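You operate a simulated robot arm through the tools that you are given. There is no shell and no other tool. Be economical: measure what you need, move in short steps, check, and stop when the job is done.

Carry out the task below with a simulated robot arm. There is one attempt and no reset: what you move stays moved.

TASK
Put things in order on the island worktop over the dishwasher. At the end: the clear spice jar (marked "PAPRIKA") from the island worktop over the dishwasher stands on top of the black packet (marked "BEEF"); the cream muesli card is on the brown board; the clear shaker (marked "CINNAMON") stands where the silver small sieve stood; the silver small sieve stands where the cream muesli card stood; whatever was shut is shut again. Leave all else as you found it, and nothing knocked over.

It is judged by the outcome, as a careful person would: the job done as asked, and still so three seconds after it is handed in. It fails if anything else is knocked over, pushed out of place, dropped, spilled or broken.

THE ROBOT
A 5-joint arm with a two-finger parallel gripper, fixed in place. Base frame: the origin is at the foot of the arm, x ahead of it, y to its left, z up; the work surface is at about z = 0. Lengths are in mm, angles in rad, forces in N, time in s.
With the tool pointing down near the work surface it reaches from about 260 to 680 mm from the base axis. Its first joint turns from -1.152 to 1.152 rad. The tool tilts only in the upright plane through the base axis and itself; it spins freely about its own axis. Payload 2.9 kg.
Tool frame: the origin (TCP) lies between the finger pads and is the grasp point; the fingertips stand 30 mm ahead of it; z points along the fingers, y is the line along which they close. The gripper opens to 110 mm. The fingers are 20 mm wide and 10 mm thick; the gripper's body (48 by 112 mm) begins 55 mm behind the TCP.
Orientation is told as [roll, pitch, yaw] about the base's x, y, z axes, in that order, counted from this pose: with the fingers straight down and closing along the base's y, the tool's x points along the base's -x, its y along +y and its z along -z.

THE INTERFACE
- The arm moves only by the tool move_arm. Its argument "moves" is a list of rows, each an object of numbers (a shift or turn left out is 0, a gripper value left out holds the last): "tx", "ty", "tz": the shift along the tool's x, y, z in mm; "rx", "ry", "rz": the turn, a rotation vector about the tool's x, y, z in rad; "fingers": the opening, from 0 (shut) to 1 (fully open). In form: [{"tx": .., "ty": .., "tz": .., "rx": .., "ry": .., "rz": .., "fingers": ..}, ...]. A call has 1 to 20 rows; each row is the pose to reach, as a shift and turn from the pose commanded when the call began, along the tool's axes at that moment. Each row takes 0.2 s and may step no farther than 50 mm and 0.15 rad from the row before; otherwise, or with a gripper value out of range, the whole call is refused. A pose out of reach is approached as far as the arm can. The call stops where the force on the tool passes 40 N (or 10 N more than at its start, if that is more) or the arm is blocked; 0.2 s more then pass. Each finger travels about 108 mm/s and halts on what it meets, pressing with about 21 N; the grip force reading is that of the motor and also rises with nothing between the fingers. The clock runs only during rows and for 0.2 s after the last one: add rows that repeat a pose to give the fingers time. It gives the time, the measured TCP pose, the force on the tool (base axes), the opening and the grip force at its end, in the units of the frame above (readings bear some noise).
- Cameras (640 x 400 px; columns grow to the right, rows downward): "scene" is fixed at [46, -460.4, 603.5]; the picture's right is [0.67, -0.74, 0.00], its down [-0.42, -0.38, -0.83] and it looks along [0.61, 0.55, -0.56] (base axes); focal length 310 px, centre (320, 200). "wrist" rides on the gripper at [72, 17, -103] in the tool frame; the picture's right is [-0.23, 0.97, 0.00], its down [-0.76, -0.18, -0.62] and it looks along [-0.61, -0.14, 0.78] (tool axes); focal length 222 px, centre (320, 200). There is no depth. A picture from a camera that has moved, and an enlarged one, comes with that camera's place and axes in the base frame and with its lens.
- camera(camera): a new picture of that camera. The clock stands still meanwhile.
- close_up(camera, box): a new picture of the part [left, top, right, bottom] of that camera's present view, enlarged. The clock stands still meanwhile.
- finish_job(): hands the job in; it is judged then, once.

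Go step by step. Nothing tells you positions but the pictures and the camera data: compare them with the known pose of the tool, close in by small moves and look again before you grip or let go. The budget is 120 turns and 76 pictures, counting those below and the enlarged ones. Unless the task says otherwise, let go and move clear before handing in, and close with one line.

The tools are called after "Request:" as a command line: name --argument value ..., lists and objects as JSON in quotes. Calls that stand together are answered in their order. move_arm: Moves the arm, as the interface text tells. Its arguments: {"type":"object","properties":{"moves":{"type":"array","items":{"type":"object","properties":{"tx":{"type":"number"},"ty":{"type":"number"},"tz":{"type":"number"},"rx":{"type":"number"},"ry":{"type":"number"},"rz":{"type":"number"},"fingers":{"type":"number"}}}}},"required":["moves"]} The other tools are called the same way: camera (camera) takes a picture; close_up (camera, box) takes an enlarged picture of a part of a camera's view; finish_job () hands the job in.

At the start:

```text
time: 0.0
ee_pos: [370.5, 27.2, 281.9]
orientation: [0.0, 0.0, 0.0]
ft_force: [-0.6, 0.2, -0.2]
gripper_width: 110.0
grip_force: 0.1
```

scene: 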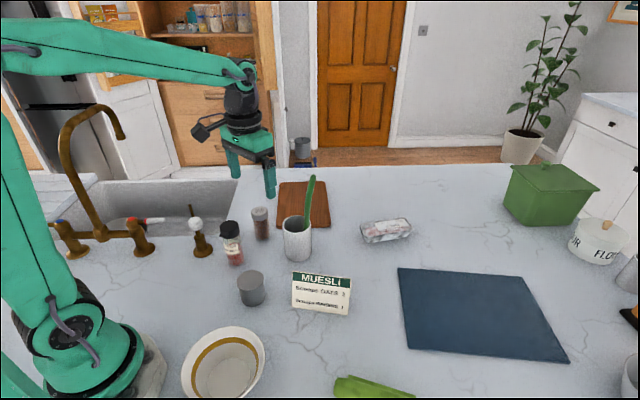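
wrist: 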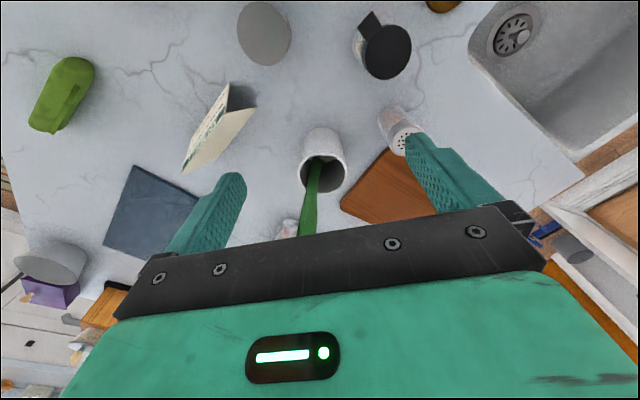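

I see jars, a muesli card, a brown board, a packet and a grey cylinder near the arm. I'll enlarge the area to identify them.

Request:
close_up --camera "scene" --box '[200, 160, 360, 260]'

Request:
close_up --camera "scene" --box '[200, 230, 440, 380]'

Request:
close_up --camera "scene" --box '[340, 190, 440, 252]'

```text
4.00 times, centred on (280, 210) of scene
camera zoom: at [46.0, -460.4, 603.5], right [0.67, -0.74, 0.0], down [-0.42, -0.38, -0.83], along [0.61, 0.55, -0.56], focal length 1239 px, centre (480, 160)
```

zoom: 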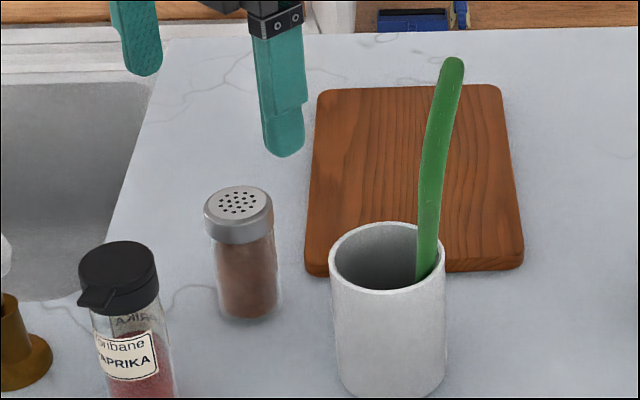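

```text
2.67 times, centred on (320, 305) of scene
camera zoom: at [46.0, -460.4, 603.5], right [0.67, -0.74, 0.0], down [-0.42, -0.38, -0.83], along [0.61, 0.55, -0.56], focal length 826 px, centre (320, -80)
```

zoom: 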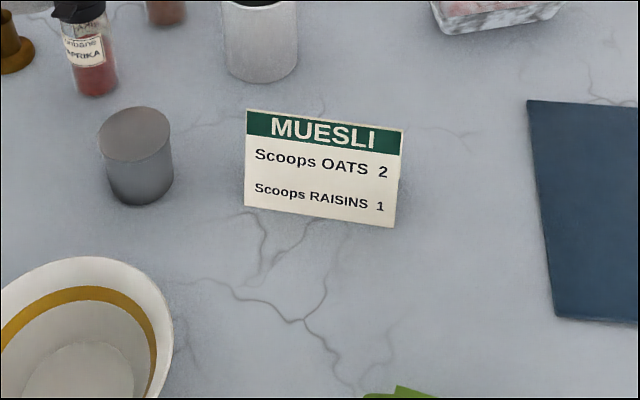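

```text
6.40 times, centred on (390, 221) of scene
camera zoom: at [46.0, -460.4, 603.5], right [0.67, -0.74, 0.0], down [-0.42, -0.38, -0.83], along [0.61, 0.55, -0.56], focal length 1982 px, centre (-128, 66)
```

zoom: 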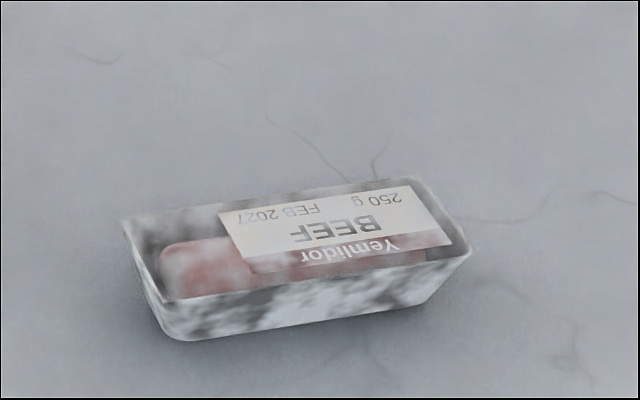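

The grey cylinder is probably the sieve; I'll look closer through the wrist camera.

Request:
close_up --camera "wrist" --box '[160, 0, 440, 175]'

Request:
close_up --camera "scene" --box '[216, 190, 296, 315]'

Request:
close_up --camera "scene" --box '[500, 150, 640, 390]'

```text
2.29 times, centred on (300, 88) of wrist
camera zoom: at [297.8, 42.5, 385.3], right [0.23, 0.97, 0.0], down [0.76, -0.18, 0.62], along [0.61, -0.14, -0.78], focal length 508 px, centre (366, 457)
```

zoom: 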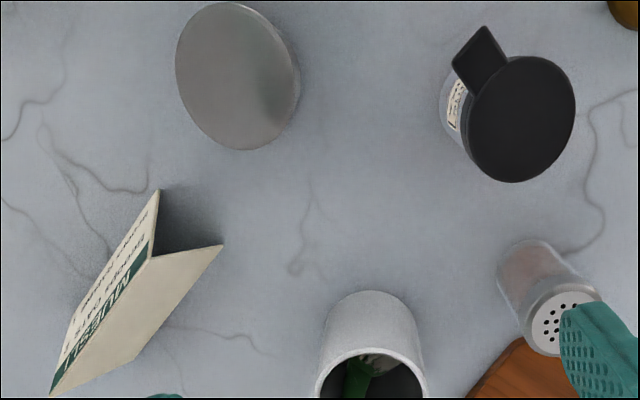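

```text
3.20 times, centred on (256, 252) of scene
camera zoom: at [46.0, -460.4, 603.5], right [0.67, -0.74, 0.0], down [-0.42, -0.38, -0.83], along [0.61, 0.55, -0.56], focal length 991 px, centre (525, 32)
```

zoom: 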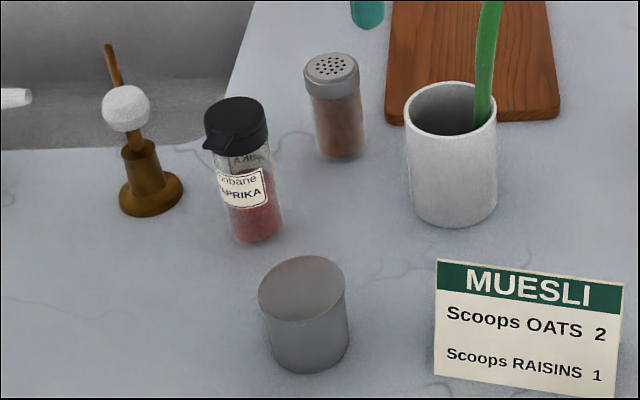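

```text
1.67 times, centred on (570, 270) of scene
camera zoom: at [46.0, -460.4, 603.5], right [0.67, -0.74, 0.0], down [-0.42, -0.38, -0.83], along [0.61, 0.55, -0.56], focal length 516 px, centre (-97, 83)
```

zoom: 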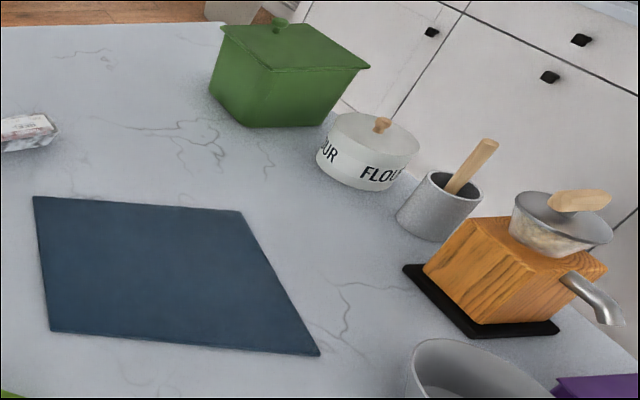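

The grey drum (about 60 mm tall and wide) is at about (294,-22) and should be the sieve. The muesli tent card is centred near (396,-151), paprika near (338,110) and cinnamon near (453,136). I'll go above the card, turned to grip across its fold.

Request:
move_arm --moves '[{"tx": -3.6, "ty": -25.4, "tz": 11.7, "rz": 0.146, "fingers": 0.8}, {"tx": -7.3, "ty": -50.9, "tz": 23.4, "rz": 0.292}, {"tx": -10.9, "ty": -76.3, "tz": 35.1, "rz": 0.438}, {"tx": -14.6, "ty": -101.7, "tz": 46.9, "rz": 0.585}, {"tx": -18.2, "ty": -127.1, "tz": 58.6, "rz": 0.731}, {"tx": -21.9, "ty": -152.6, "tz": 70.3, "rz": 0.877}, {"tx": -25.5, "ty": -178, "tz": 82, "rz": 1.023}, {"tx": -25.5, "ty": -178, "tz": 82, "rz": 1.023}]'

Request:
camera --camera "wrist"

Request:
camera --camera "scene"

```text
time: 1.8
ee_pos: [397.4, -152.4, 196.8]
orientation: [-0.001, -0.001, -1.025]
ft_force: [0.2, 0.7, -0.4]
gripper_width: 88.4
grip_force: 0.0
```

```text
67 pictures are left
camera wrist: at [373.0, -83.8, 300.8], right [0.95, 0.31, 0.0], down [0.24, -0.74, 0.62], along [0.19, -0.59, -0.78], focal length 222 px, centre (320, 200)
```

wrist: 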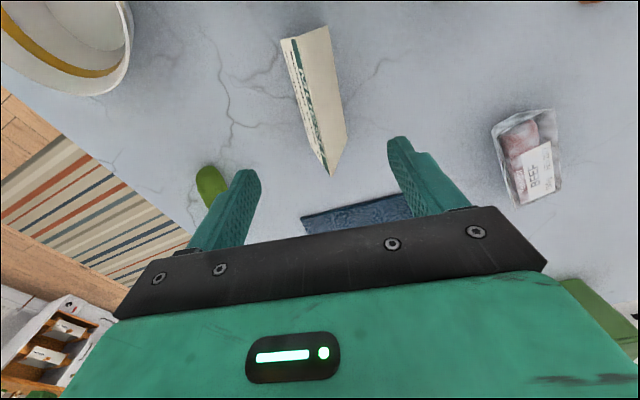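

```text
66 pictures are left
```

scene: 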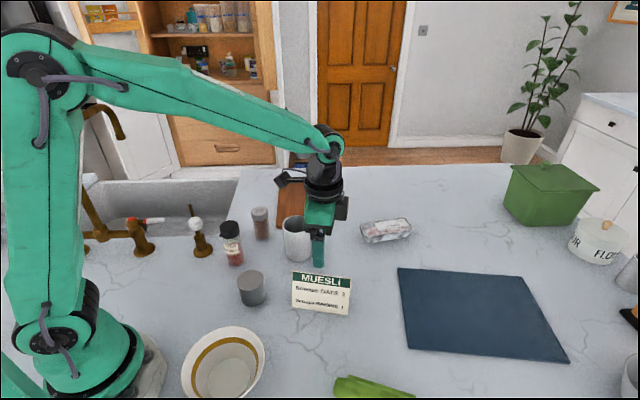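

The arm is above the card. I'll zoom in to fix its fold line before descending.

Request:
close_up --camera "wrist" --box '[240, 10, 400, 190]'

```text
2.22 times, centred on (320, 100) of wrist
camera zoom: at [373.0, -83.8, 300.8], right [0.95, 0.31, 0.0], down [0.24, -0.74, 0.62], along [0.19, -0.59, -0.78], focal length 494 px, centre (320, 422)
```

zoom: 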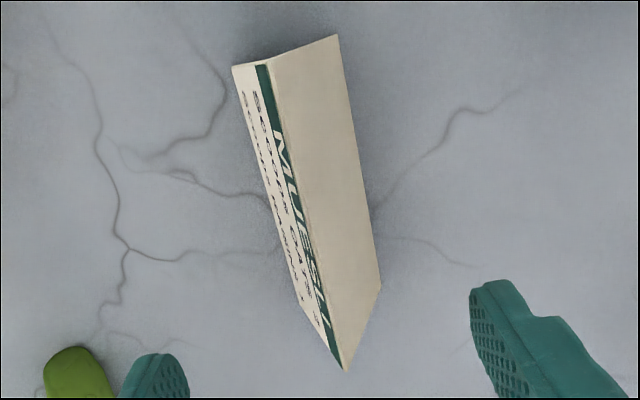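

The fold's middle is at about (393,-154), 87 mm high. I'll shift slightly, descend and close.

Request:
move_arm --moves '[{"ty": -4, "tz": 40, "rz": -0.012}, {"ty": -4, "tz": 80, "rz": -0.012}, {"ty": -4, "tz": 115, "rz": -0.012}, {"ty": -4, "tz": 136, "rz": -0.012}, {"ty": -4, "tz": 136, "rz": -0.012, "fingers": 0.5}, {"ty": -4, "tz": 136, "rz": -0.012, "fingers": 0.5}]'

Request:
close_up --camera "scene" --box '[240, 200, 400, 340]'

Request:
camera --camera "wrist"

```text
time: 3.2
ee_pos: [393.6, -153.1, 63.0]
orientation: [0.001, 0.0, -1.011]
ft_force: [1.6, -0.2, 0.0]
gripper_width: 55.3
grip_force: 0.1
```

```text
2.86 times, centred on (320, 270) of scene
camera zoom: at [46.0, -460.4, 603.5], right [0.67, -0.74, 0.0], down [-0.42, -0.38, -0.83], along [0.61, 0.55, -0.56], focal length 885 px, centre (320, 0)
```

zoom: 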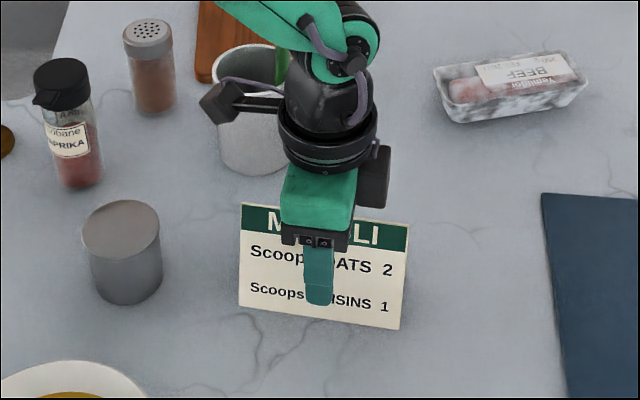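

```text
63 pictures are left
camera wrist: at [368.9, -85.0, 166.9], right [0.95, 0.32, 0.0], down [0.25, -0.74, 0.62], along [0.2, -0.59, -0.78], focal length 222 px, centre (320, 200)
```

wrist: 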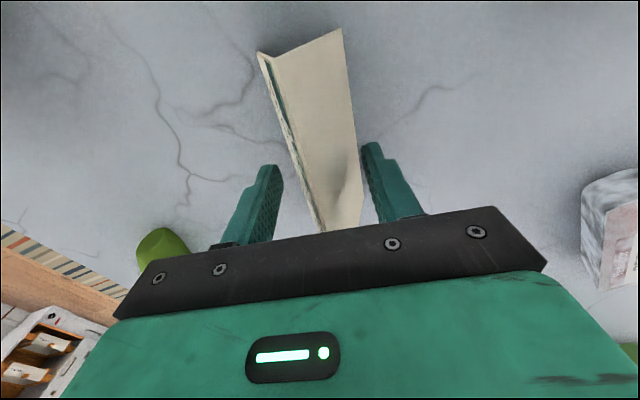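

The fingers straddle the card. Closing on it.

Request:
move_arm --moves '[{"fingers": 0.4}, {"fingers": 0.3}, {"fingers": 0.2}, {"fingers": 0.1}, {"fingers": 0.0}, {"fingers": 0.0}]'

Request:
camera --camera "wrist"

Request:
close_up --camera "scene" --box '[240, 200, 400, 340]'

```text
time: 4.6
ee_pos: [393.0, -153.7, 63.7]
orientation: [0.0, 0.0, -1.012]
ft_force: [-0.4, 0.3, 1.4]
gripper_width: 34.2
grip_force: 21.1
```

```text
62 pictures are left
camera wrist: at [369.0, -84.9, 167.1], right [0.95, 0.32, 0.0], down [0.25, -0.74, 0.62], along [0.2, -0.59, -0.78], focal length 222 px, centre (320, 200)
```

wrist: 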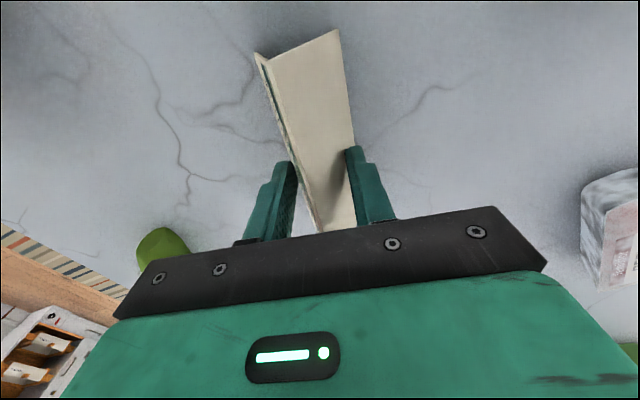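

```text
2.86 times, centred on (320, 270) of scene
camera zoom: at [46.0, -460.4, 603.5], right [0.67, -0.74, 0.0], down [-0.42, -0.38, -0.83], along [0.61, 0.55, -0.56], focal length 885 px, centre (320, 0)
```

zoom: 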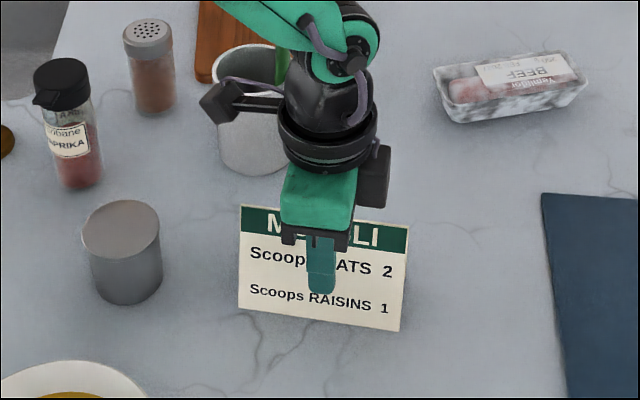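

Gripped at 34 mm with a rigid hold. Test lift.

Request:
move_arm --moves '[{"tz": -6}, {"tz": -14}, {"tz": -25}, {"tz": -25}]'

Request:
close_up --camera "scene" --box '[240, 200, 400, 340]'

```text
time: 5.6
ee_pos: [395.1, -153.6, 87.8]
orientation: [0.001, -0.001, -1.01]
ft_force: [-0.2, 1.3, -0.9]
gripper_width: 34.1
grip_force: 20.6
```

```text
2.86 times, centred on (320, 270) of scene
camera zoom: at [46.0, -460.4, 603.5], right [0.67, -0.74, 0.0], down [-0.42, -0.38, -0.83], along [0.61, 0.55, -0.56], focal length 885 px, centre (320, 0)
```

zoom: 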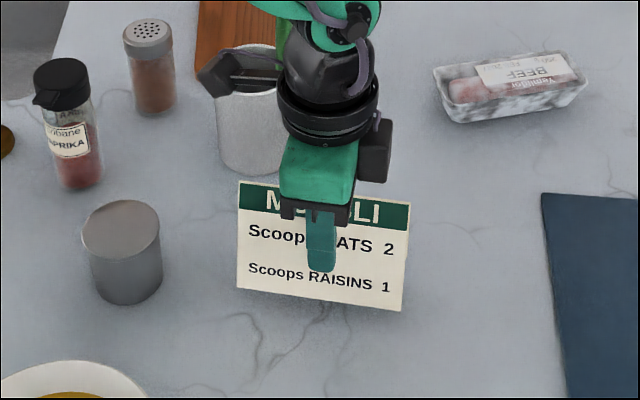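

The card holds well. I'll lift high, swing in close to the base past the mug, then go out toward the board.

Request:
move_arm --moves '[{"tz": -42}, {"tz": -84}, {"tz": -127}, {"tx": 36.4, "ty": 11.3, "tz": -127, "rz": -0.05}, {"tx": 72.8, "ty": 22.6, "tz": -127, "rz": -0.1}, {"tx": 109.1, "ty": 33.8, "tz": -127, "rz": -0.15}, {"tx": 145.5, "ty": 45.1, "tz": -127, "rz": -0.2}, {"tx": 181.9, "ty": 56.4, "tz": -127, "rz": -0.254}, {"tx": 211.2, "ty": 89.6, "tz": -127, "rz": -0.254}, {"tx": 240.6, "ty": 122.8, "tz": -127, "rz": -0.254}, {"tx": 240.6, "ty": 122.8, "tz": -127, "rz": -0.254}]'

Request:
camera --camera "scene"

Request:
camera --camera "wrist"

```text
time: 8.0
ee_pos: [369.1, 115.6, 215.3]
orientation: [0.0, 0.0, -0.757]
ft_force: [0.7, 0.3, -0.9]
gripper_width: 33.7
grip_force: 21.3
```

```text
59 pictures are left
```

scene: 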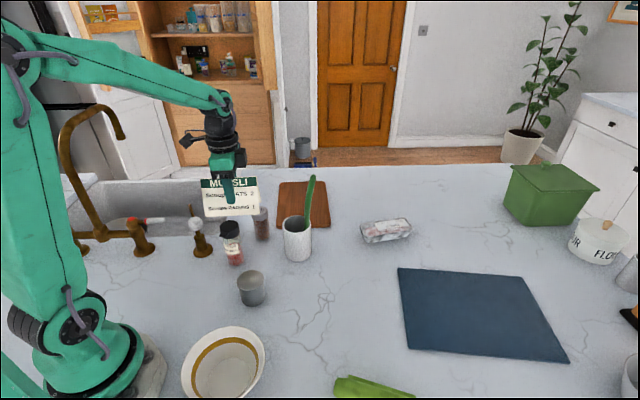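

```text
58 pictures are left
camera wrist: at [327.4, 176.3, 318.9], right [0.83, 0.55, 0.0], down [0.43, -0.65, 0.62], along [0.34, -0.52, -0.78], focal length 222 px, centre (320, 200)
```

wrist: 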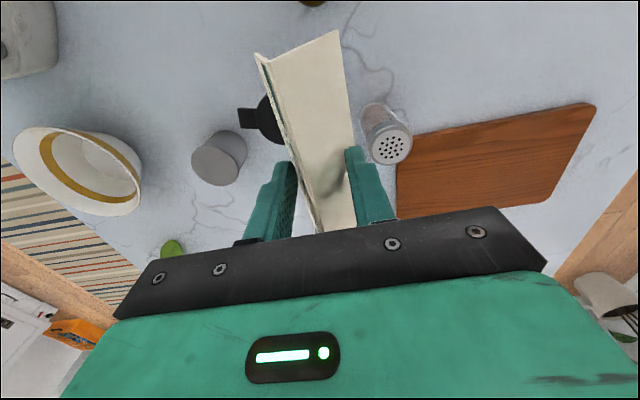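

Board corners are confirmed (near-left ~(498,122), far-left ~(678,310)). I'll move outward to above my target at (618,131).

Request:
move_arm --moves '[{"tx": -16.6, "ty": 31.5}, {"tx": -33.2, "ty": 63}, {"tx": -49.8, "ty": 94.4}, {"tx": -79.7, "ty": 128, "tz": 0}, {"tx": -109.7, "ty": 162, "tz": 8}, {"tx": -140, "ty": 172, "tz": 15}, {"tx": -170.4, "ty": 182.3, "tz": 20}, {"tx": -170.4, "ty": 182.3, "tz": 20}]'

Request:
camera --camera "scene"

Request:
camera --camera "wrist"

```text
time: 9.8
ee_pos: [617.8, 130.6, 195.7]
orientation: [0.001, 0.0, -0.756]
ft_force: [0.4, 0.1, -0.7]
gripper_width: 34.1
grip_force: 21.0
```

```text
57 pictures are left
```

scene: 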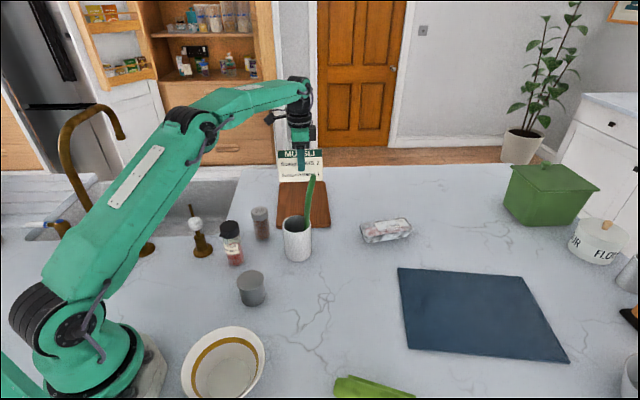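

```text
56 pictures are left
camera wrist: at [575.8, 191.0, 299.6], right [0.83, 0.55, 0.0], down [0.43, -0.65, 0.62], along [0.34, -0.52, -0.78], focal length 222 px, centre (320, 200)
```

wrist: 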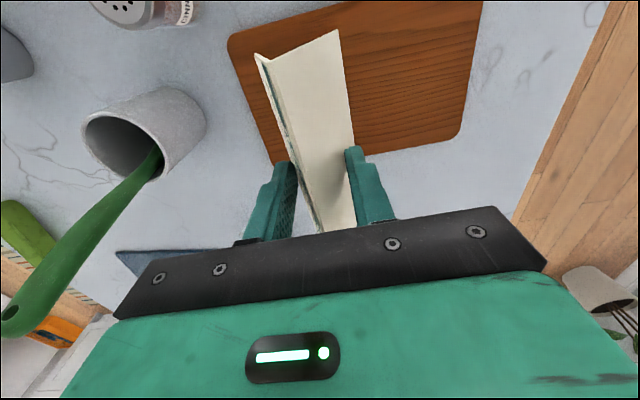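

The card is centred over the board and the spatula (tip ~(501,-22,240)) is well clear. Descending to just above the board.

Request:
move_arm --moves '[{"tz": 40}, {"tz": 75}, {"tz": 100}, {"tz": 113}, {"tz": 113}]'

Request:
close_up --camera "scene" --box '[240, 130, 368, 240]'

```text
time: 11.0
ee_pos: [617.5, 129.2, 81.7]
orientation: [0.0, 0.002, -0.756]
ft_force: [-0.1, -0.7, 0.2]
gripper_width: 33.9
grip_force: 21.0
```

```text
3.64 times, centred on (304, 185) of scene
camera zoom: at [46.0, -460.4, 603.5], right [0.67, -0.74, 0.0], down [-0.42, -0.38, -0.83], along [0.61, 0.55, -0.56], focal length 1126 px, centre (378, 254)
```

zoom: 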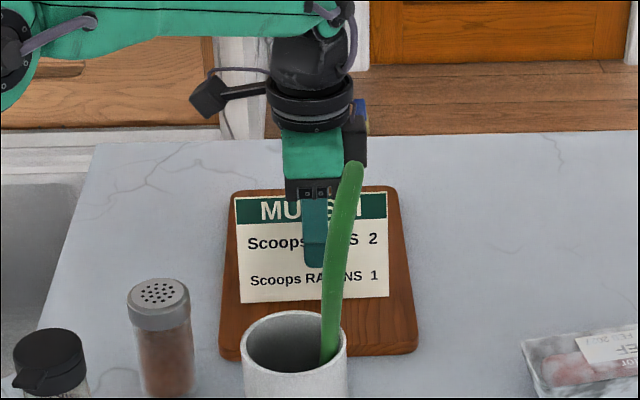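

Well placed over the board. Lowering in tiny steps to find contact.

Request:
move_arm --moves '[{"tz": 1.5}, {"tz": 3}, {"tz": 4.5}, {"tz": 4.5}]'

Request:
close_up --camera "scene" --box '[270, 175, 334, 240]'

```text
time: 12.0
ee_pos: [619.9, 130.3, 78.3]
orientation: [0.0, 0.0, -0.757]
ft_force: [-1.9, -0.9, 4.6]
gripper_width: 33.7
grip_force: 21.2
```

```text
6.15 times, centred on (302, 208) of scene
camera zoom: at [46.0, -460.4, 603.5], right [0.67, -0.74, 0.0], down [-0.42, -0.38, -0.83], along [0.61, 0.55, -0.56], focal length 1906 px, centre (431, 154)
```

zoom: 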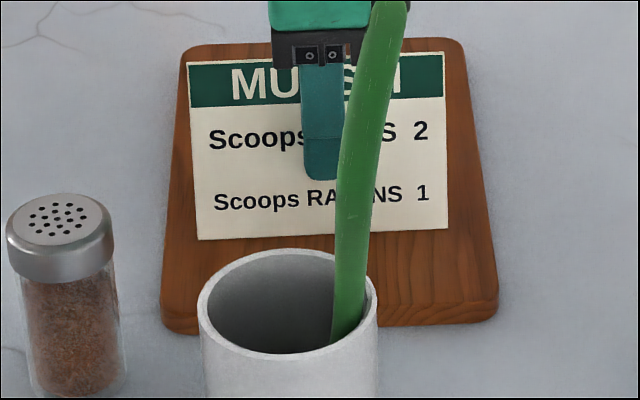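

Contact felt (4.6 N). Opening gently and rising.

Request:
move_arm --moves '[{"fingers": 0.4}, {"fingers": 0.5}, {"fingers": 0.6}, {"fingers": 0.6}, {"tz": -30}, {"tz": -70}, {"tz": -115}, {"tz": -135}, {"tz": -135}]'

Request:
camera --camera "wrist"

Request:
close_up --camera "scene" --box '[200, 160, 440, 310]'

```text
time: 14.0
ee_pos: [619.5, 132.4, 213.1]
orientation: [0.001, -0.001, -0.758]
ft_force: [-0.1, -0.3, 0.0]
gripper_width: 66.1
grip_force: 0.1
```

```text
53 pictures are left
camera wrist: at [577.4, 192.7, 317.1], right [0.83, 0.55, 0.0], down [0.43, -0.65, 0.62], along [0.34, -0.52, -0.78], focal length 222 px, centre (320, 200)
```

wrist: 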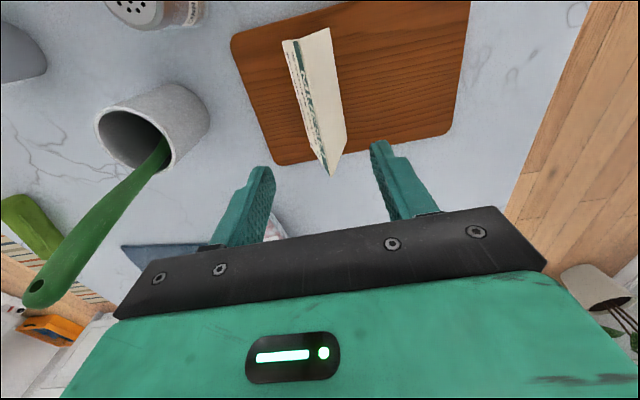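

```text
2.67 times, centred on (320, 235) of scene
camera zoom: at [46.0, -460.4, 603.5], right [0.67, -0.74, 0.0], down [-0.42, -0.38, -0.83], along [0.61, 0.55, -0.56], focal length 826 px, centre (320, 107)
```

zoom: 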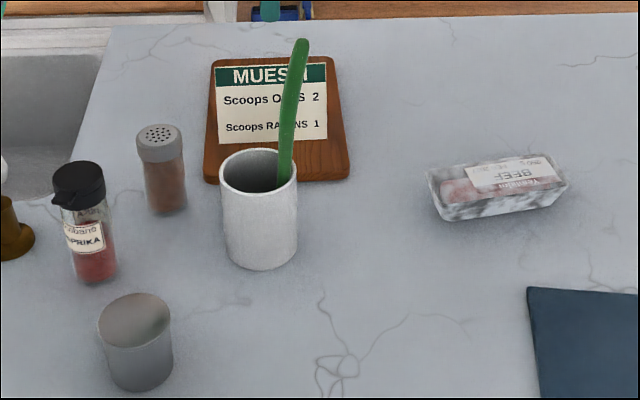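

The card stands neatly on the board. Next I'll retrace the path and go above the sieve at (294,-22).

Request:
move_arm --moves '[{"tx": 30.4, "ty": -11.1}, {"tx": 60.8, "ty": -22.3}, {"tx": 90.8, "ty": -56.1}, {"tx": 120.8, "ty": -89.9}, {"tx": 137.3, "ty": -121.5, "rz": -0.12}, {"tx": 153.7, "ty": -153.1, "rz": -0.25}, {"tx": 170.2, "ty": -184.7, "rz": -0.38}, {"tx": 155.9, "ty": -228.5, "rz": -0.5}, {"tx": 141.5, "ty": -272.4, "rz": -0.62}, {"tx": 127.2, "ty": -316.2, "tz": 15, "rz": -0.758}, {"tx": 130.6, "ty": -335.9, "tz": 33, "rz": -0.758, "fingers": 0.9}, {"tx": 130.6, "ty": -335.9, "tz": 33, "rz": -0.758}]'

Request:
camera --camera "wrist"

Request:
close_up --camera "scene" --box '[200, 230, 328, 320]'

```text
time: 16.6
ee_pos: [291.5, -22.8, 180.4]
orientation: [-0.001, 0.0, 0.001]
ft_force: [0.5, 0.0, -0.3]
gripper_width: 98.8
grip_force: 0.0
```

```text
51 pictures are left
camera wrist: at [218.4, -7.8, 284.2], right [0.23, 0.97, 0.0], down [0.76, -0.18, 0.62], along [0.61, -0.14, -0.78], focal length 222 px, centre (320, 200)
```

wrist: 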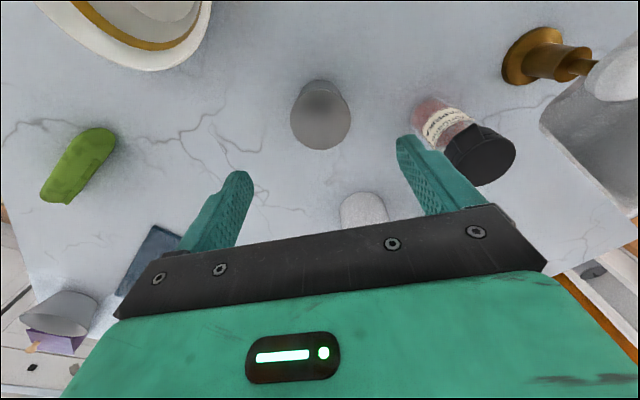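

```text
4.44 times, centred on (264, 275) of scene
camera zoom: at [46.0, -460.4, 603.5], right [0.67, -0.74, 0.0], down [-0.42, -0.38, -0.83], along [0.61, 0.55, -0.56], focal length 1376 px, centre (569, -133)
```

zoom: 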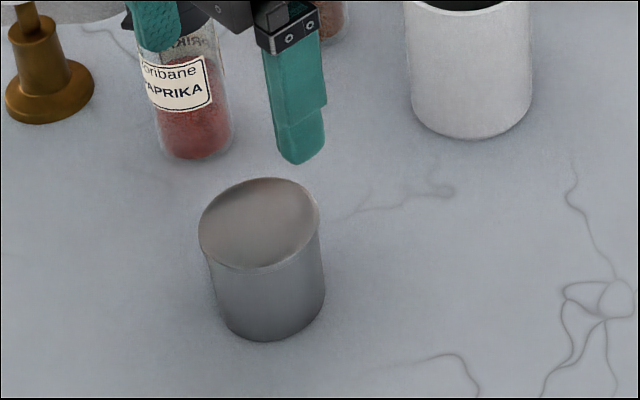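

The sieve's centre is confirmed at (294,-22.7). Descending around it.

Request:
move_arm --moves '[{"tx": -2.5, "tz": 45}, {"tx": -2.5, "tz": 90}, {"tx": -2.5, "tz": 125}, {"tx": -2.5, "tz": 142}, {"tx": -2.5, "tz": 142, "fingers": 0.7}, {"tx": -2.5, "tz": 142, "fingers": 0.7}]'

Request:
camera --camera "wrist"

Request:
close_up --camera "scene" --box '[200, 230, 328, 320]'

```text
time: 18.0
ee_pos: [295.6, -22.1, 38.4]
orientation: [0.001, 0.001, 0.002]
ft_force: [-0.5, 0.5, -0.1]
gripper_width: 77.0
grip_force: 0.1
```

```text
49 pictures are left
camera wrist: at [222.7, -6.6, 142.8], right [0.23, 0.97, 0.0], down [0.76, -0.18, 0.62], along [0.61, -0.14, -0.78], focal length 222 px, centre (320, 200)
```

wrist: 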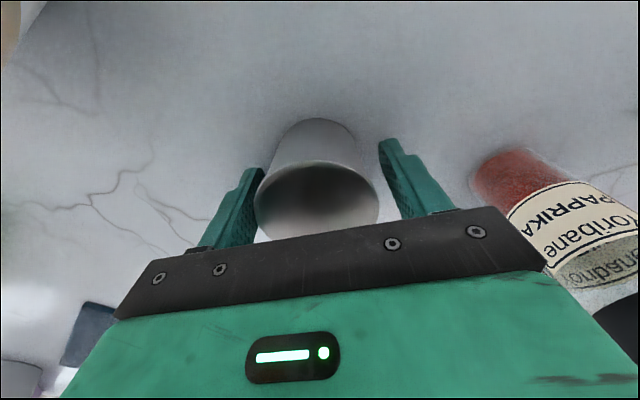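

```text
4.44 times, centred on (264, 275) of scene
camera zoom: at [46.0, -460.4, 603.5], right [0.67, -0.74, 0.0], down [-0.42, -0.38, -0.83], along [0.61, 0.55, -0.56], focal length 1376 px, centre (569, -133)
```

zoom: 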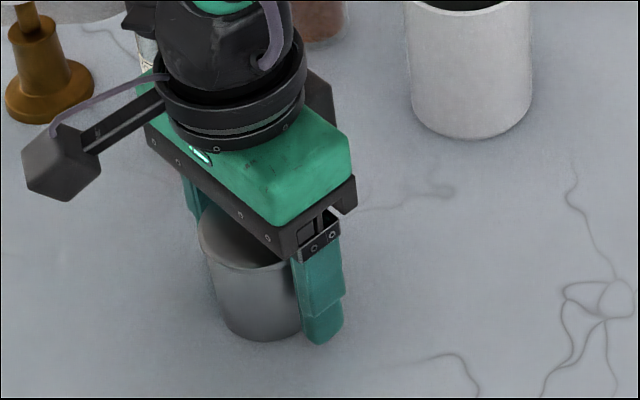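

Fingers straddle the sieve. Closing and a short test lift.

Request:
move_arm --moves '[{"fingers": 0.6}, {"fingers": 0.5}, {"fingers": 0.4}, {"fingers": 0.2}, {"fingers": 0.2}, {"tz": -8, "fingers": 0.2}, {"tz": -20}, {"tz": -20}]'

Request:
close_up --camera "scene" --box '[200, 230, 328, 320]'

```text
time: 19.8
ee_pos: [293.7, -21.4, 57.3]
orientation: [0.001, -0.001, 0.003]
ft_force: [0.4, -0.8, -1.9]
gripper_width: 56.0
grip_force: 20.9
```

```text
4.44 times, centred on (264, 275) of scene
camera zoom: at [46.0, -460.4, 603.5], right [0.67, -0.74, 0.0], down [-0.42, -0.38, -0.83], along [0.61, 0.55, -0.56], focal length 1376 px, centre (569, -133)
```

zoom: 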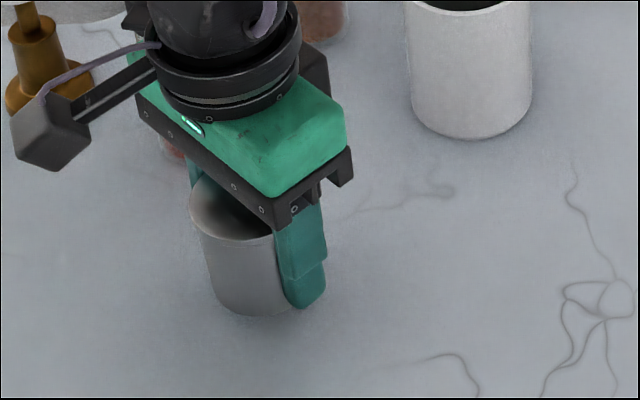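

Lifted cleanly. Carrying the sieve to the card's old place (394,-153).

Request:
move_arm --moves '[{"tz": -20}, {"tx": -25, "ty": -33, "tz": -20}, {"tx": -50, "ty": -66, "tz": -20}, {"tx": -75, "ty": -99, "tz": -20}, {"tx": -100, "ty": -131.5, "tz": -20}, {"tx": -100, "ty": -131.5, "tz": 0}, {"tx": -100, "ty": -131.5, "tz": 14}, {"tx": -100, "ty": -131.5, "tz": 17}, {"tx": -100, "ty": -131.5, "tz": 17}]'

Request:
close_up --camera "scene" --box '[240, 230, 400, 340]'

```text
time: 21.8
ee_pos: [394.1, -154.3, 41.0]
orientation: [0.0, 0.0, 0.0]
ft_force: [-0.1, 0.4, -0.9]
gripper_width: 55.9
grip_force: 20.6
```

```text
3.64 times, centred on (320, 285) of scene
camera zoom: at [46.0, -460.4, 603.5], right [0.67, -0.74, 0.0], down [-0.42, -0.38, -0.83], along [0.61, 0.55, -0.56], focal length 1126 px, centre (320, -109)
```

zoom: 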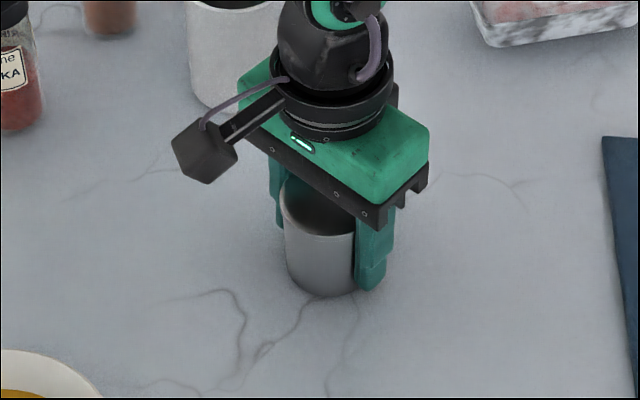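

Just above the surface. Lowering the last few millimetres until contact.

Request:
move_arm --moves '[{"tz": 1.5}, {"tz": 3}, {"tz": 3}]'

```text
time: 22.6
ee_pos: [394.9, -155.1, 38.7]
orientation: [0.0, -0.001, 0.0]
ft_force: [-1.7, -3.3, 8.2]
gripper_width: 55.9
grip_force: 21.1
```

Contact made. Releasing and rising.

Request:
move_arm --moves '[{"fingers": 0.6}, {"fingers": 0.75}, {"fingers": 0.75}, {"tz": -40}, {"tz": -85}, {"tz": -130}, {"tz": -172}, {"tz": -172}]'

Request:
camera --camera "scene"

Request:
camera --camera "wrist"

```text
time: 24.4
ee_pos: [395.3, -153.5, 210.4]
orientation: [-0.001, -0.001, 0.0]
ft_force: [0.0, 0.9, 0.3]
gripper_width: 82.5
grip_force: 0.0
```

```text
45 pictures are left
```

scene: 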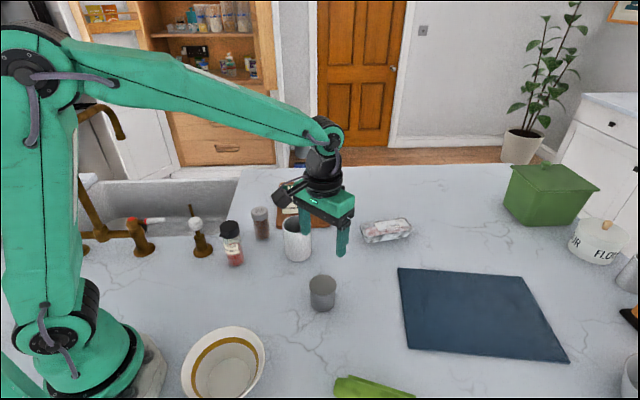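

```text
44 pictures are left
camera wrist: at [321.6, -137.8, 314.9], right [0.23, 0.97, 0.0], down [0.76, -0.18, 0.62], along [0.61, -0.14, -0.78], focal length 222 px, centre (320, 200)
```

wrist: 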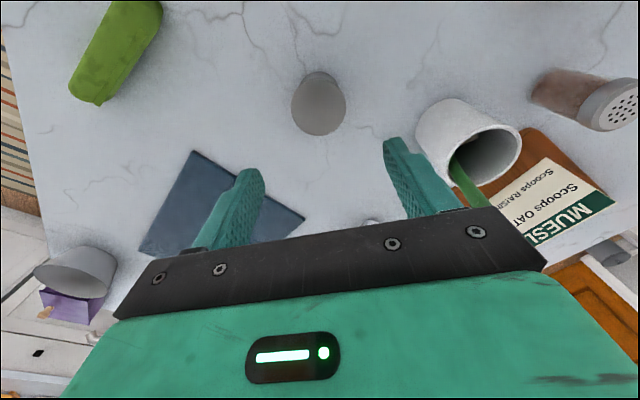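

The sieve stands in the card's old place. Next I'll go above the cinnamon shaker, swinging inside of the spatula.

Request:
move_arm --moves '[{"tx": 14, "ty": 38, "fingers": 0.65}, {"tx": 28, "ty": 76}, {"tx": 42, "ty": 115}, {"tx": 55, "ty": 153}, {"tx": 35, "ty": 193}, {"tx": 15, "ty": 233}, {"tx": -5, "ty": 273}, {"tx": -30, "ty": 281}, {"tx": -57, "ty": 289.5, "tz": 20}, {"tx": -57, "ty": 289.5, "tz": 20}]'

Request:
camera --camera "wrist"

Request:
close_up --camera "scene" --box '[200, 170, 328, 260]'

```text
time: 26.6
ee_pos: [450.6, 135.5, 189.7]
orientation: [0.0, -0.001, 0.002]
ft_force: [-0.1, 0.2, 0.6]
gripper_width: 71.6
grip_force: 0.1
```

```text
43 pictures are left
camera wrist: at [377.9, 151.0, 294.1], right [0.23, 0.97, 0.0], down [0.76, -0.18, 0.62], along [0.61, -0.14, -0.78], focal length 222 px, centre (320, 200)
```

wrist: 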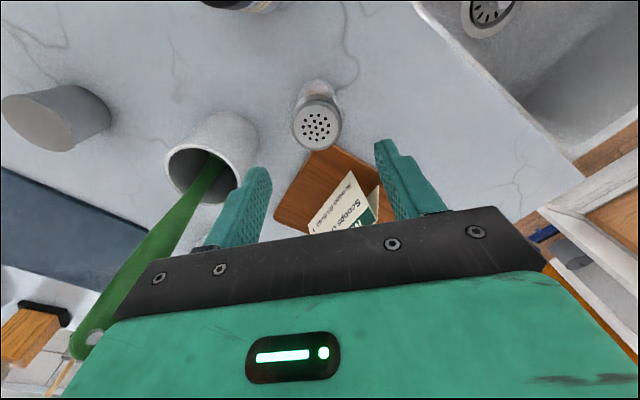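

```text
4.44 times, centred on (264, 215) of scene
camera zoom: at [46.0, -460.4, 603.5], right [0.67, -0.74, 0.0], down [-0.42, -0.38, -0.83], along [0.61, 0.55, -0.56], focal length 1376 px, centre (569, 133)
```

zoom: 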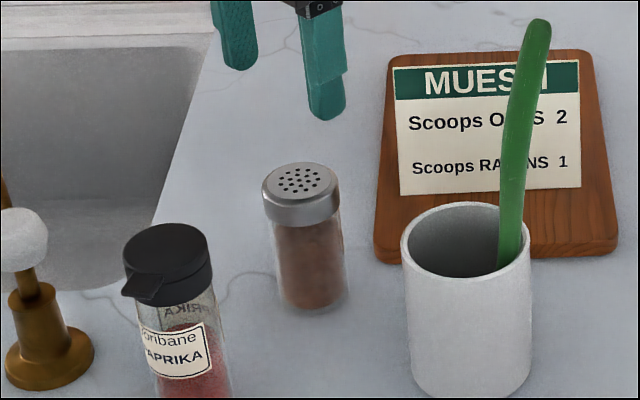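

The shaker's lid centre is at about (452,132), top ~88 mm. Descending around it.

Request:
move_arm --moves '[{"tx": -1.5, "ty": -3.5, "tz": 40}, {"tx": -1.5, "ty": -3.5, "tz": 80}, {"tx": -1.5, "ty": -3.5, "tz": 115}, {"tx": -1.5, "ty": -3.5, "tz": 141}, {"tx": -1.5, "ty": -3.5, "tz": 141}]'

Request:
camera --camera "wrist"

Request:
close_up --camera "scene" --box '[200, 170, 328, 260]'

```text
time: 27.8
ee_pos: [451.5, 132.7, 47.2]
orientation: [0.001, 0.001, 0.002]
ft_force: [-0.6, 0.3, -0.5]
gripper_width: 71.3
grip_force: 0.0
```

```text
41 pictures are left
camera wrist: at [379.2, 146.6, 151.5], right [0.23, 0.97, 0.0], down [0.76, -0.18, 0.62], along [0.61, -0.14, -0.78], focal length 222 px, centre (320, 200)
```

wrist: 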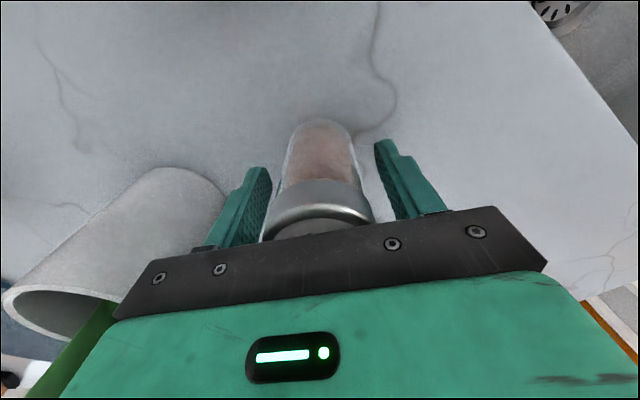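

```text
4.44 times, centred on (264, 215) of scene
camera zoom: at [46.0, -460.4, 603.5], right [0.67, -0.74, 0.0], down [-0.42, -0.38, -0.83], along [0.61, 0.55, -0.56], focal length 1376 px, centre (569, 133)
```

zoom: 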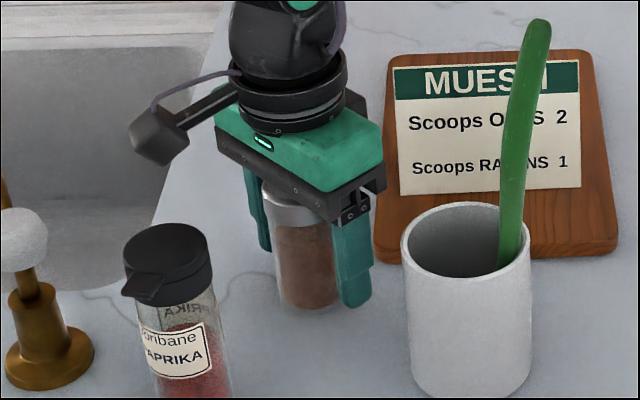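

Well straddled. Closing and test-lifting.

Request:
move_arm --moves '[{"fingers": 0.5}, {"fingers": 0.4}, {"fingers": 0.3}, {"fingers": 0.2}, {"fingers": 0.2}, {"tz": -8}, {"tz": -20}, {"tz": -20}]'

Request:
close_up --camera "scene" --box '[200, 170, 328, 260]'

```text
time: 29.6
ee_pos: [453.2, 130.9, 68.7]
orientation: [0.001, 0.001, 0.001]
ft_force: [-0.5, 1.3, -0.8]
gripper_width: 47.3
grip_force: 21.3
```

```text
4.44 times, centred on (264, 215) of scene
camera zoom: at [46.0, -460.4, 603.5], right [0.67, -0.74, 0.0], down [-0.42, -0.38, -0.83], along [0.61, 0.55, -0.56], focal length 1376 px, centre (569, 133)
```

zoom: 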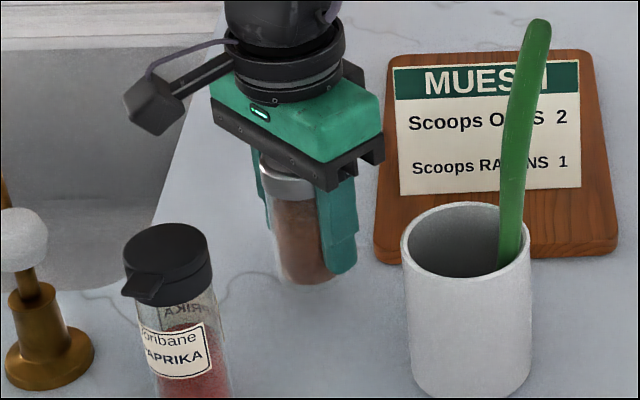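

Held firmly. Raising above everything and carrying it to the sieve's old spot (294,-22).

Request:
move_arm --moves '[{"tz": -40}, {"tz": -80}, {"tz": -112}, {"tx": 31.6, "ty": -30.8, "tz": -112}, {"tx": 63.2, "ty": -61.6, "tz": -112}, {"tx": 94.8, "ty": -92.4, "tz": -112}, {"tx": 126.4, "ty": -123.2, "tz": -112}, {"tx": 158, "ty": -154, "tz": -112}, {"tx": 158, "ty": -154, "tz": -70}, {"tx": 158, "ty": -154, "tz": -30}, {"tx": 158, "ty": -154, "tz": 5}, {"tx": 158, "ty": -154, "tz": 14}, {"tx": 158, "ty": -154, "tz": 14}]'

Request:
camera --camera "scene"

```text
time: 32.4
ee_pos: [294.7, -22.1, 56.0]
orientation: [0.001, 0.001, 0.001]
ft_force: [0.0, 1.0, -2.5]
gripper_width: 47.4
grip_force: 20.3
```

```text
38 pictures are left
```

scene: 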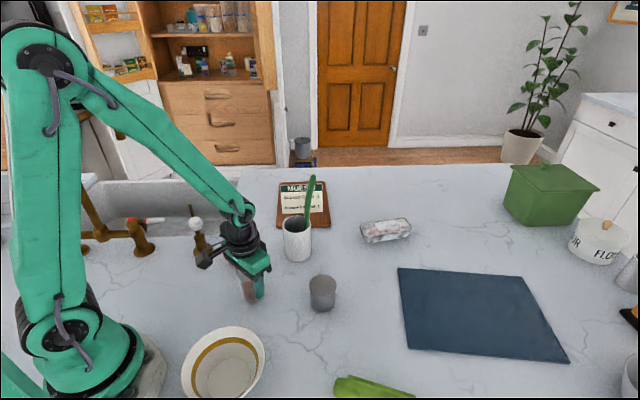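

Over the spot, about 7 mm up. Lowering until contact.

Request:
move_arm --moves '[{"tz": 3}, {"tz": 5}, {"tz": 6.5}, {"tz": 6.5}]'

```text
time: 33.4
ee_pos: [295.1, -21.6, 49.9]
orientation: [-0.002, -0.001, 0.002]
ft_force: [-1.9, 2.5, 6.6]
gripper_width: 47.2
grip_force: 20.7
```

Contact. Releasing and rising.

Request:
move_arm --moves '[{"fingers": 0.5}, {"fingers": 0.65}, {"fingers": 0.65}, {"tz": -40}, {"tz": -85}, {"tz": -130}, {"tz": -160}, {"tz": -160}]'

Request:
close_up --camera "scene" --box '[200, 200, 440, 350]'

Request:
camera --camera "wrist"

```text
time: 35.2
ee_pos: [295.7, -23.5, 208.9]
orientation: [0.0, 0.0, 0.0]
ft_force: [0.7, 0.4, 0.1]
gripper_width: 71.3
grip_force: 0.0
```

```text
2.67 times, centred on (320, 275) of scene
camera zoom: at [46.0, -460.4, 603.5], right [0.67, -0.74, 0.0], down [-0.42, -0.38, -0.83], along [0.61, 0.55, -0.56], focal length 826 px, centre (320, 0)
```

zoom: 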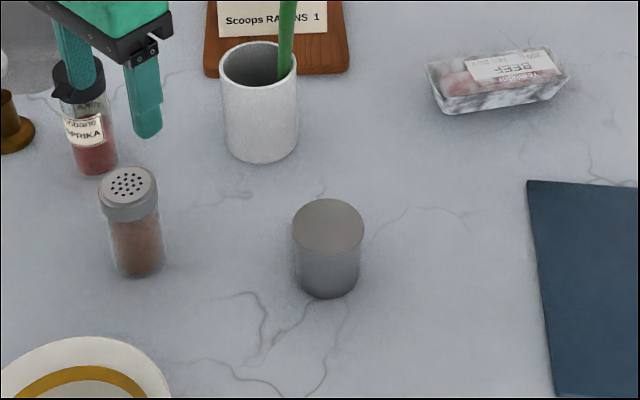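

```text
36 pictures are left
camera wrist: at [222.6, -8.1, 312.8], right [0.23, 0.97, 0.0], down [0.76, -0.18, 0.62], along [0.61, -0.14, -0.78], focal length 222 px, centre (320, 200)
```

wrist: 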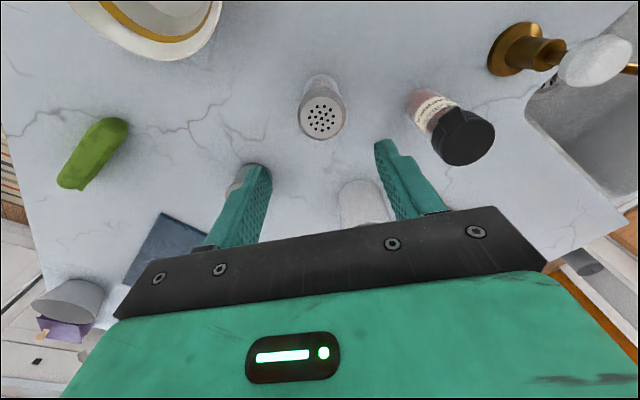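

The cinnamon stands where the sieve was. Before picking up the paprika I'll look closely at the BEEF packet, routing around the spatula on the right side.

Request:
move_arm --moves '[{"tx": -25, "ty": -36.5}, {"tx": -50, "ty": -73}, {"tx": -75, "ty": -110}, {"tx": -100, "ty": -146, "fingers": 1.0}, {"tx": -148, "ty": -146, "tz": -10, "rz": -0.1}, {"tx": -196, "ty": -146, "tz": -21, "rz": -0.2}, {"tx": -244, "ty": -146, "tz": -21, "rz": -0.2}, {"tx": -244, "ty": -146, "tz": -21, "rz": -0.2}]'

Request:
camera --camera "wrist"

```text
time: 37.0
ee_pos: [542.9, -168.5, 228.8]
orientation: [0.001, 0.002, 0.202]
ft_force: [-0.1, 0.2, -0.2]
gripper_width: 110.0
grip_force: 0.1
```

```text
35 pictures are left
camera wrist: at [466.8, -168.2, 333.9], right [0.03, 1.0, 0.0], down [0.78, -0.02, 0.62], along [0.62, -0.02, -0.78], focal length 222 px, centre (320, 200)
```

wrist: 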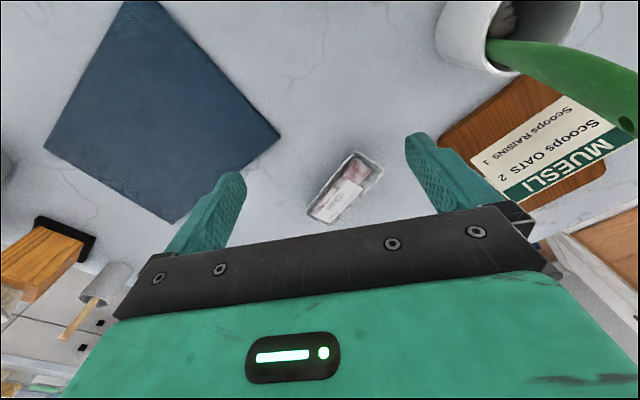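

Request:
close_up --camera "wrist" --box '[290, 135, 402, 235]'

Request:
close_up --camera "scene" --box '[350, 205, 420, 250]'

```text
4.00 times, centred on (346, 185) of wrist
camera zoom: at [466.8, -168.2, 333.9], right [0.03, 1.0, 0.0], down [0.78, -0.02, 0.62], along [0.62, -0.02, -0.78], focal length 888 px, centre (216, 260)
```

zoom: 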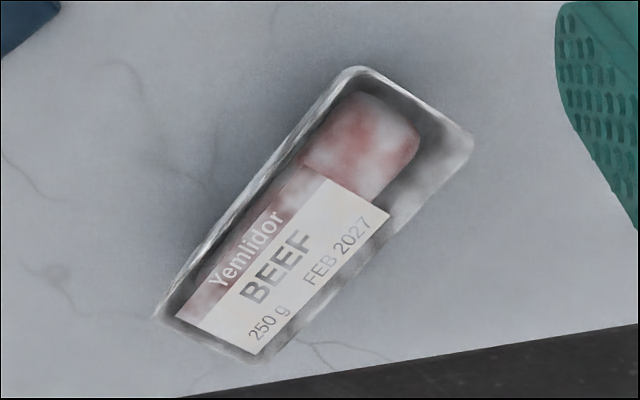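

```text
8.89 times, centred on (385, 228) of scene
camera zoom: at [46.0, -460.4, 603.5], right [0.67, -0.74, 0.0], down [-0.42, -0.38, -0.83], along [0.61, 0.55, -0.56], focal length 2753 px, centre (-258, -44)
```

zoom: 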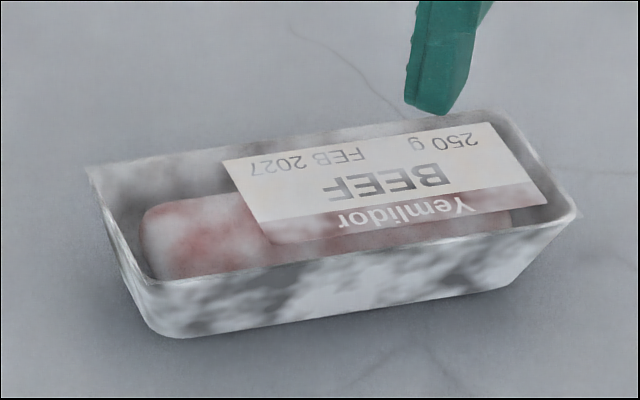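

The packet's top is ~40 mm high, centred near (688,-138), slightly beyond the vertical-tool reach, so I'll grip the jar with the tool tilted outward. Now to the paprika for a close measurement.

Request:
move_arm --moves '[{"tx": 48, "ty": 9.5}, {"tx": 96, "ty": 19}, {"tx": 144.4, "ty": 28}, {"tx": 152, "ty": 73, "fingers": 0.75}, {"tx": 160, "ty": 118}, {"tx": 167.5, "ty": 163}, {"tx": 175, "ty": 207.7, "rz": -0.04}, {"tx": 168, "ty": 242, "rz": -0.08}, {"tx": 161, "ty": 276, "rz": -0.11}, {"tx": 154, "ty": 310.6, "rz": -0.11}, {"tx": 154, "ty": 310.6, "rz": -0.11}]'

Request:
camera --camera "wrist"

Request:
close_up --camera "scene" --box '[190, 200, 286, 280]'

```text
time: 39.4
ee_pos: [326.0, 109.0, 229.6]
orientation: [0.0, -0.002, 0.311]
ft_force: [-0.6, -0.3, 0.4]
gripper_width: 82.5
grip_force: 0.0
```

```text
32 pictures are left
camera wrist: at [251.8, 99.5, 333.2], right [-0.08, 1.0, 0.0], down [0.78, 0.06, 0.62], along [0.62, 0.05, -0.78], focal length 222 px, centre (320, 200)
```

wrist: 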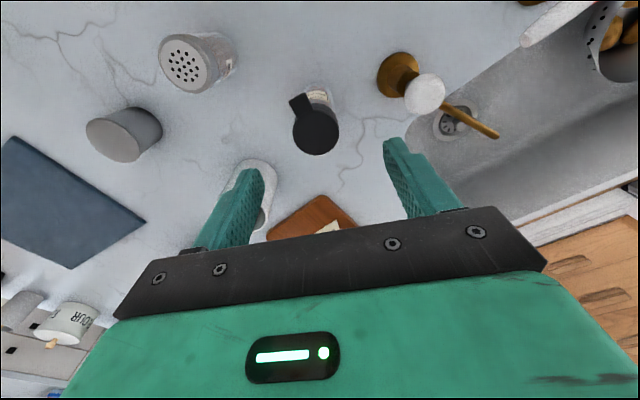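

```text
5.00 times, centred on (238, 240) of scene
camera zoom: at [46.0, -460.4, 603.5], right [0.67, -0.74, 0.0], down [-0.42, -0.38, -0.83], along [0.61, 0.55, -0.56], focal length 1548 px, centre (730, 0)
```

zoom: 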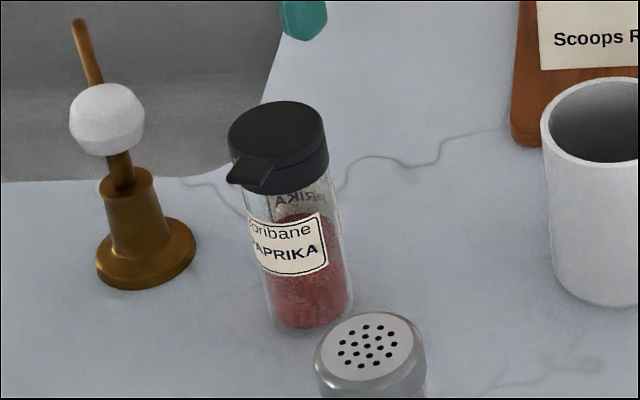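

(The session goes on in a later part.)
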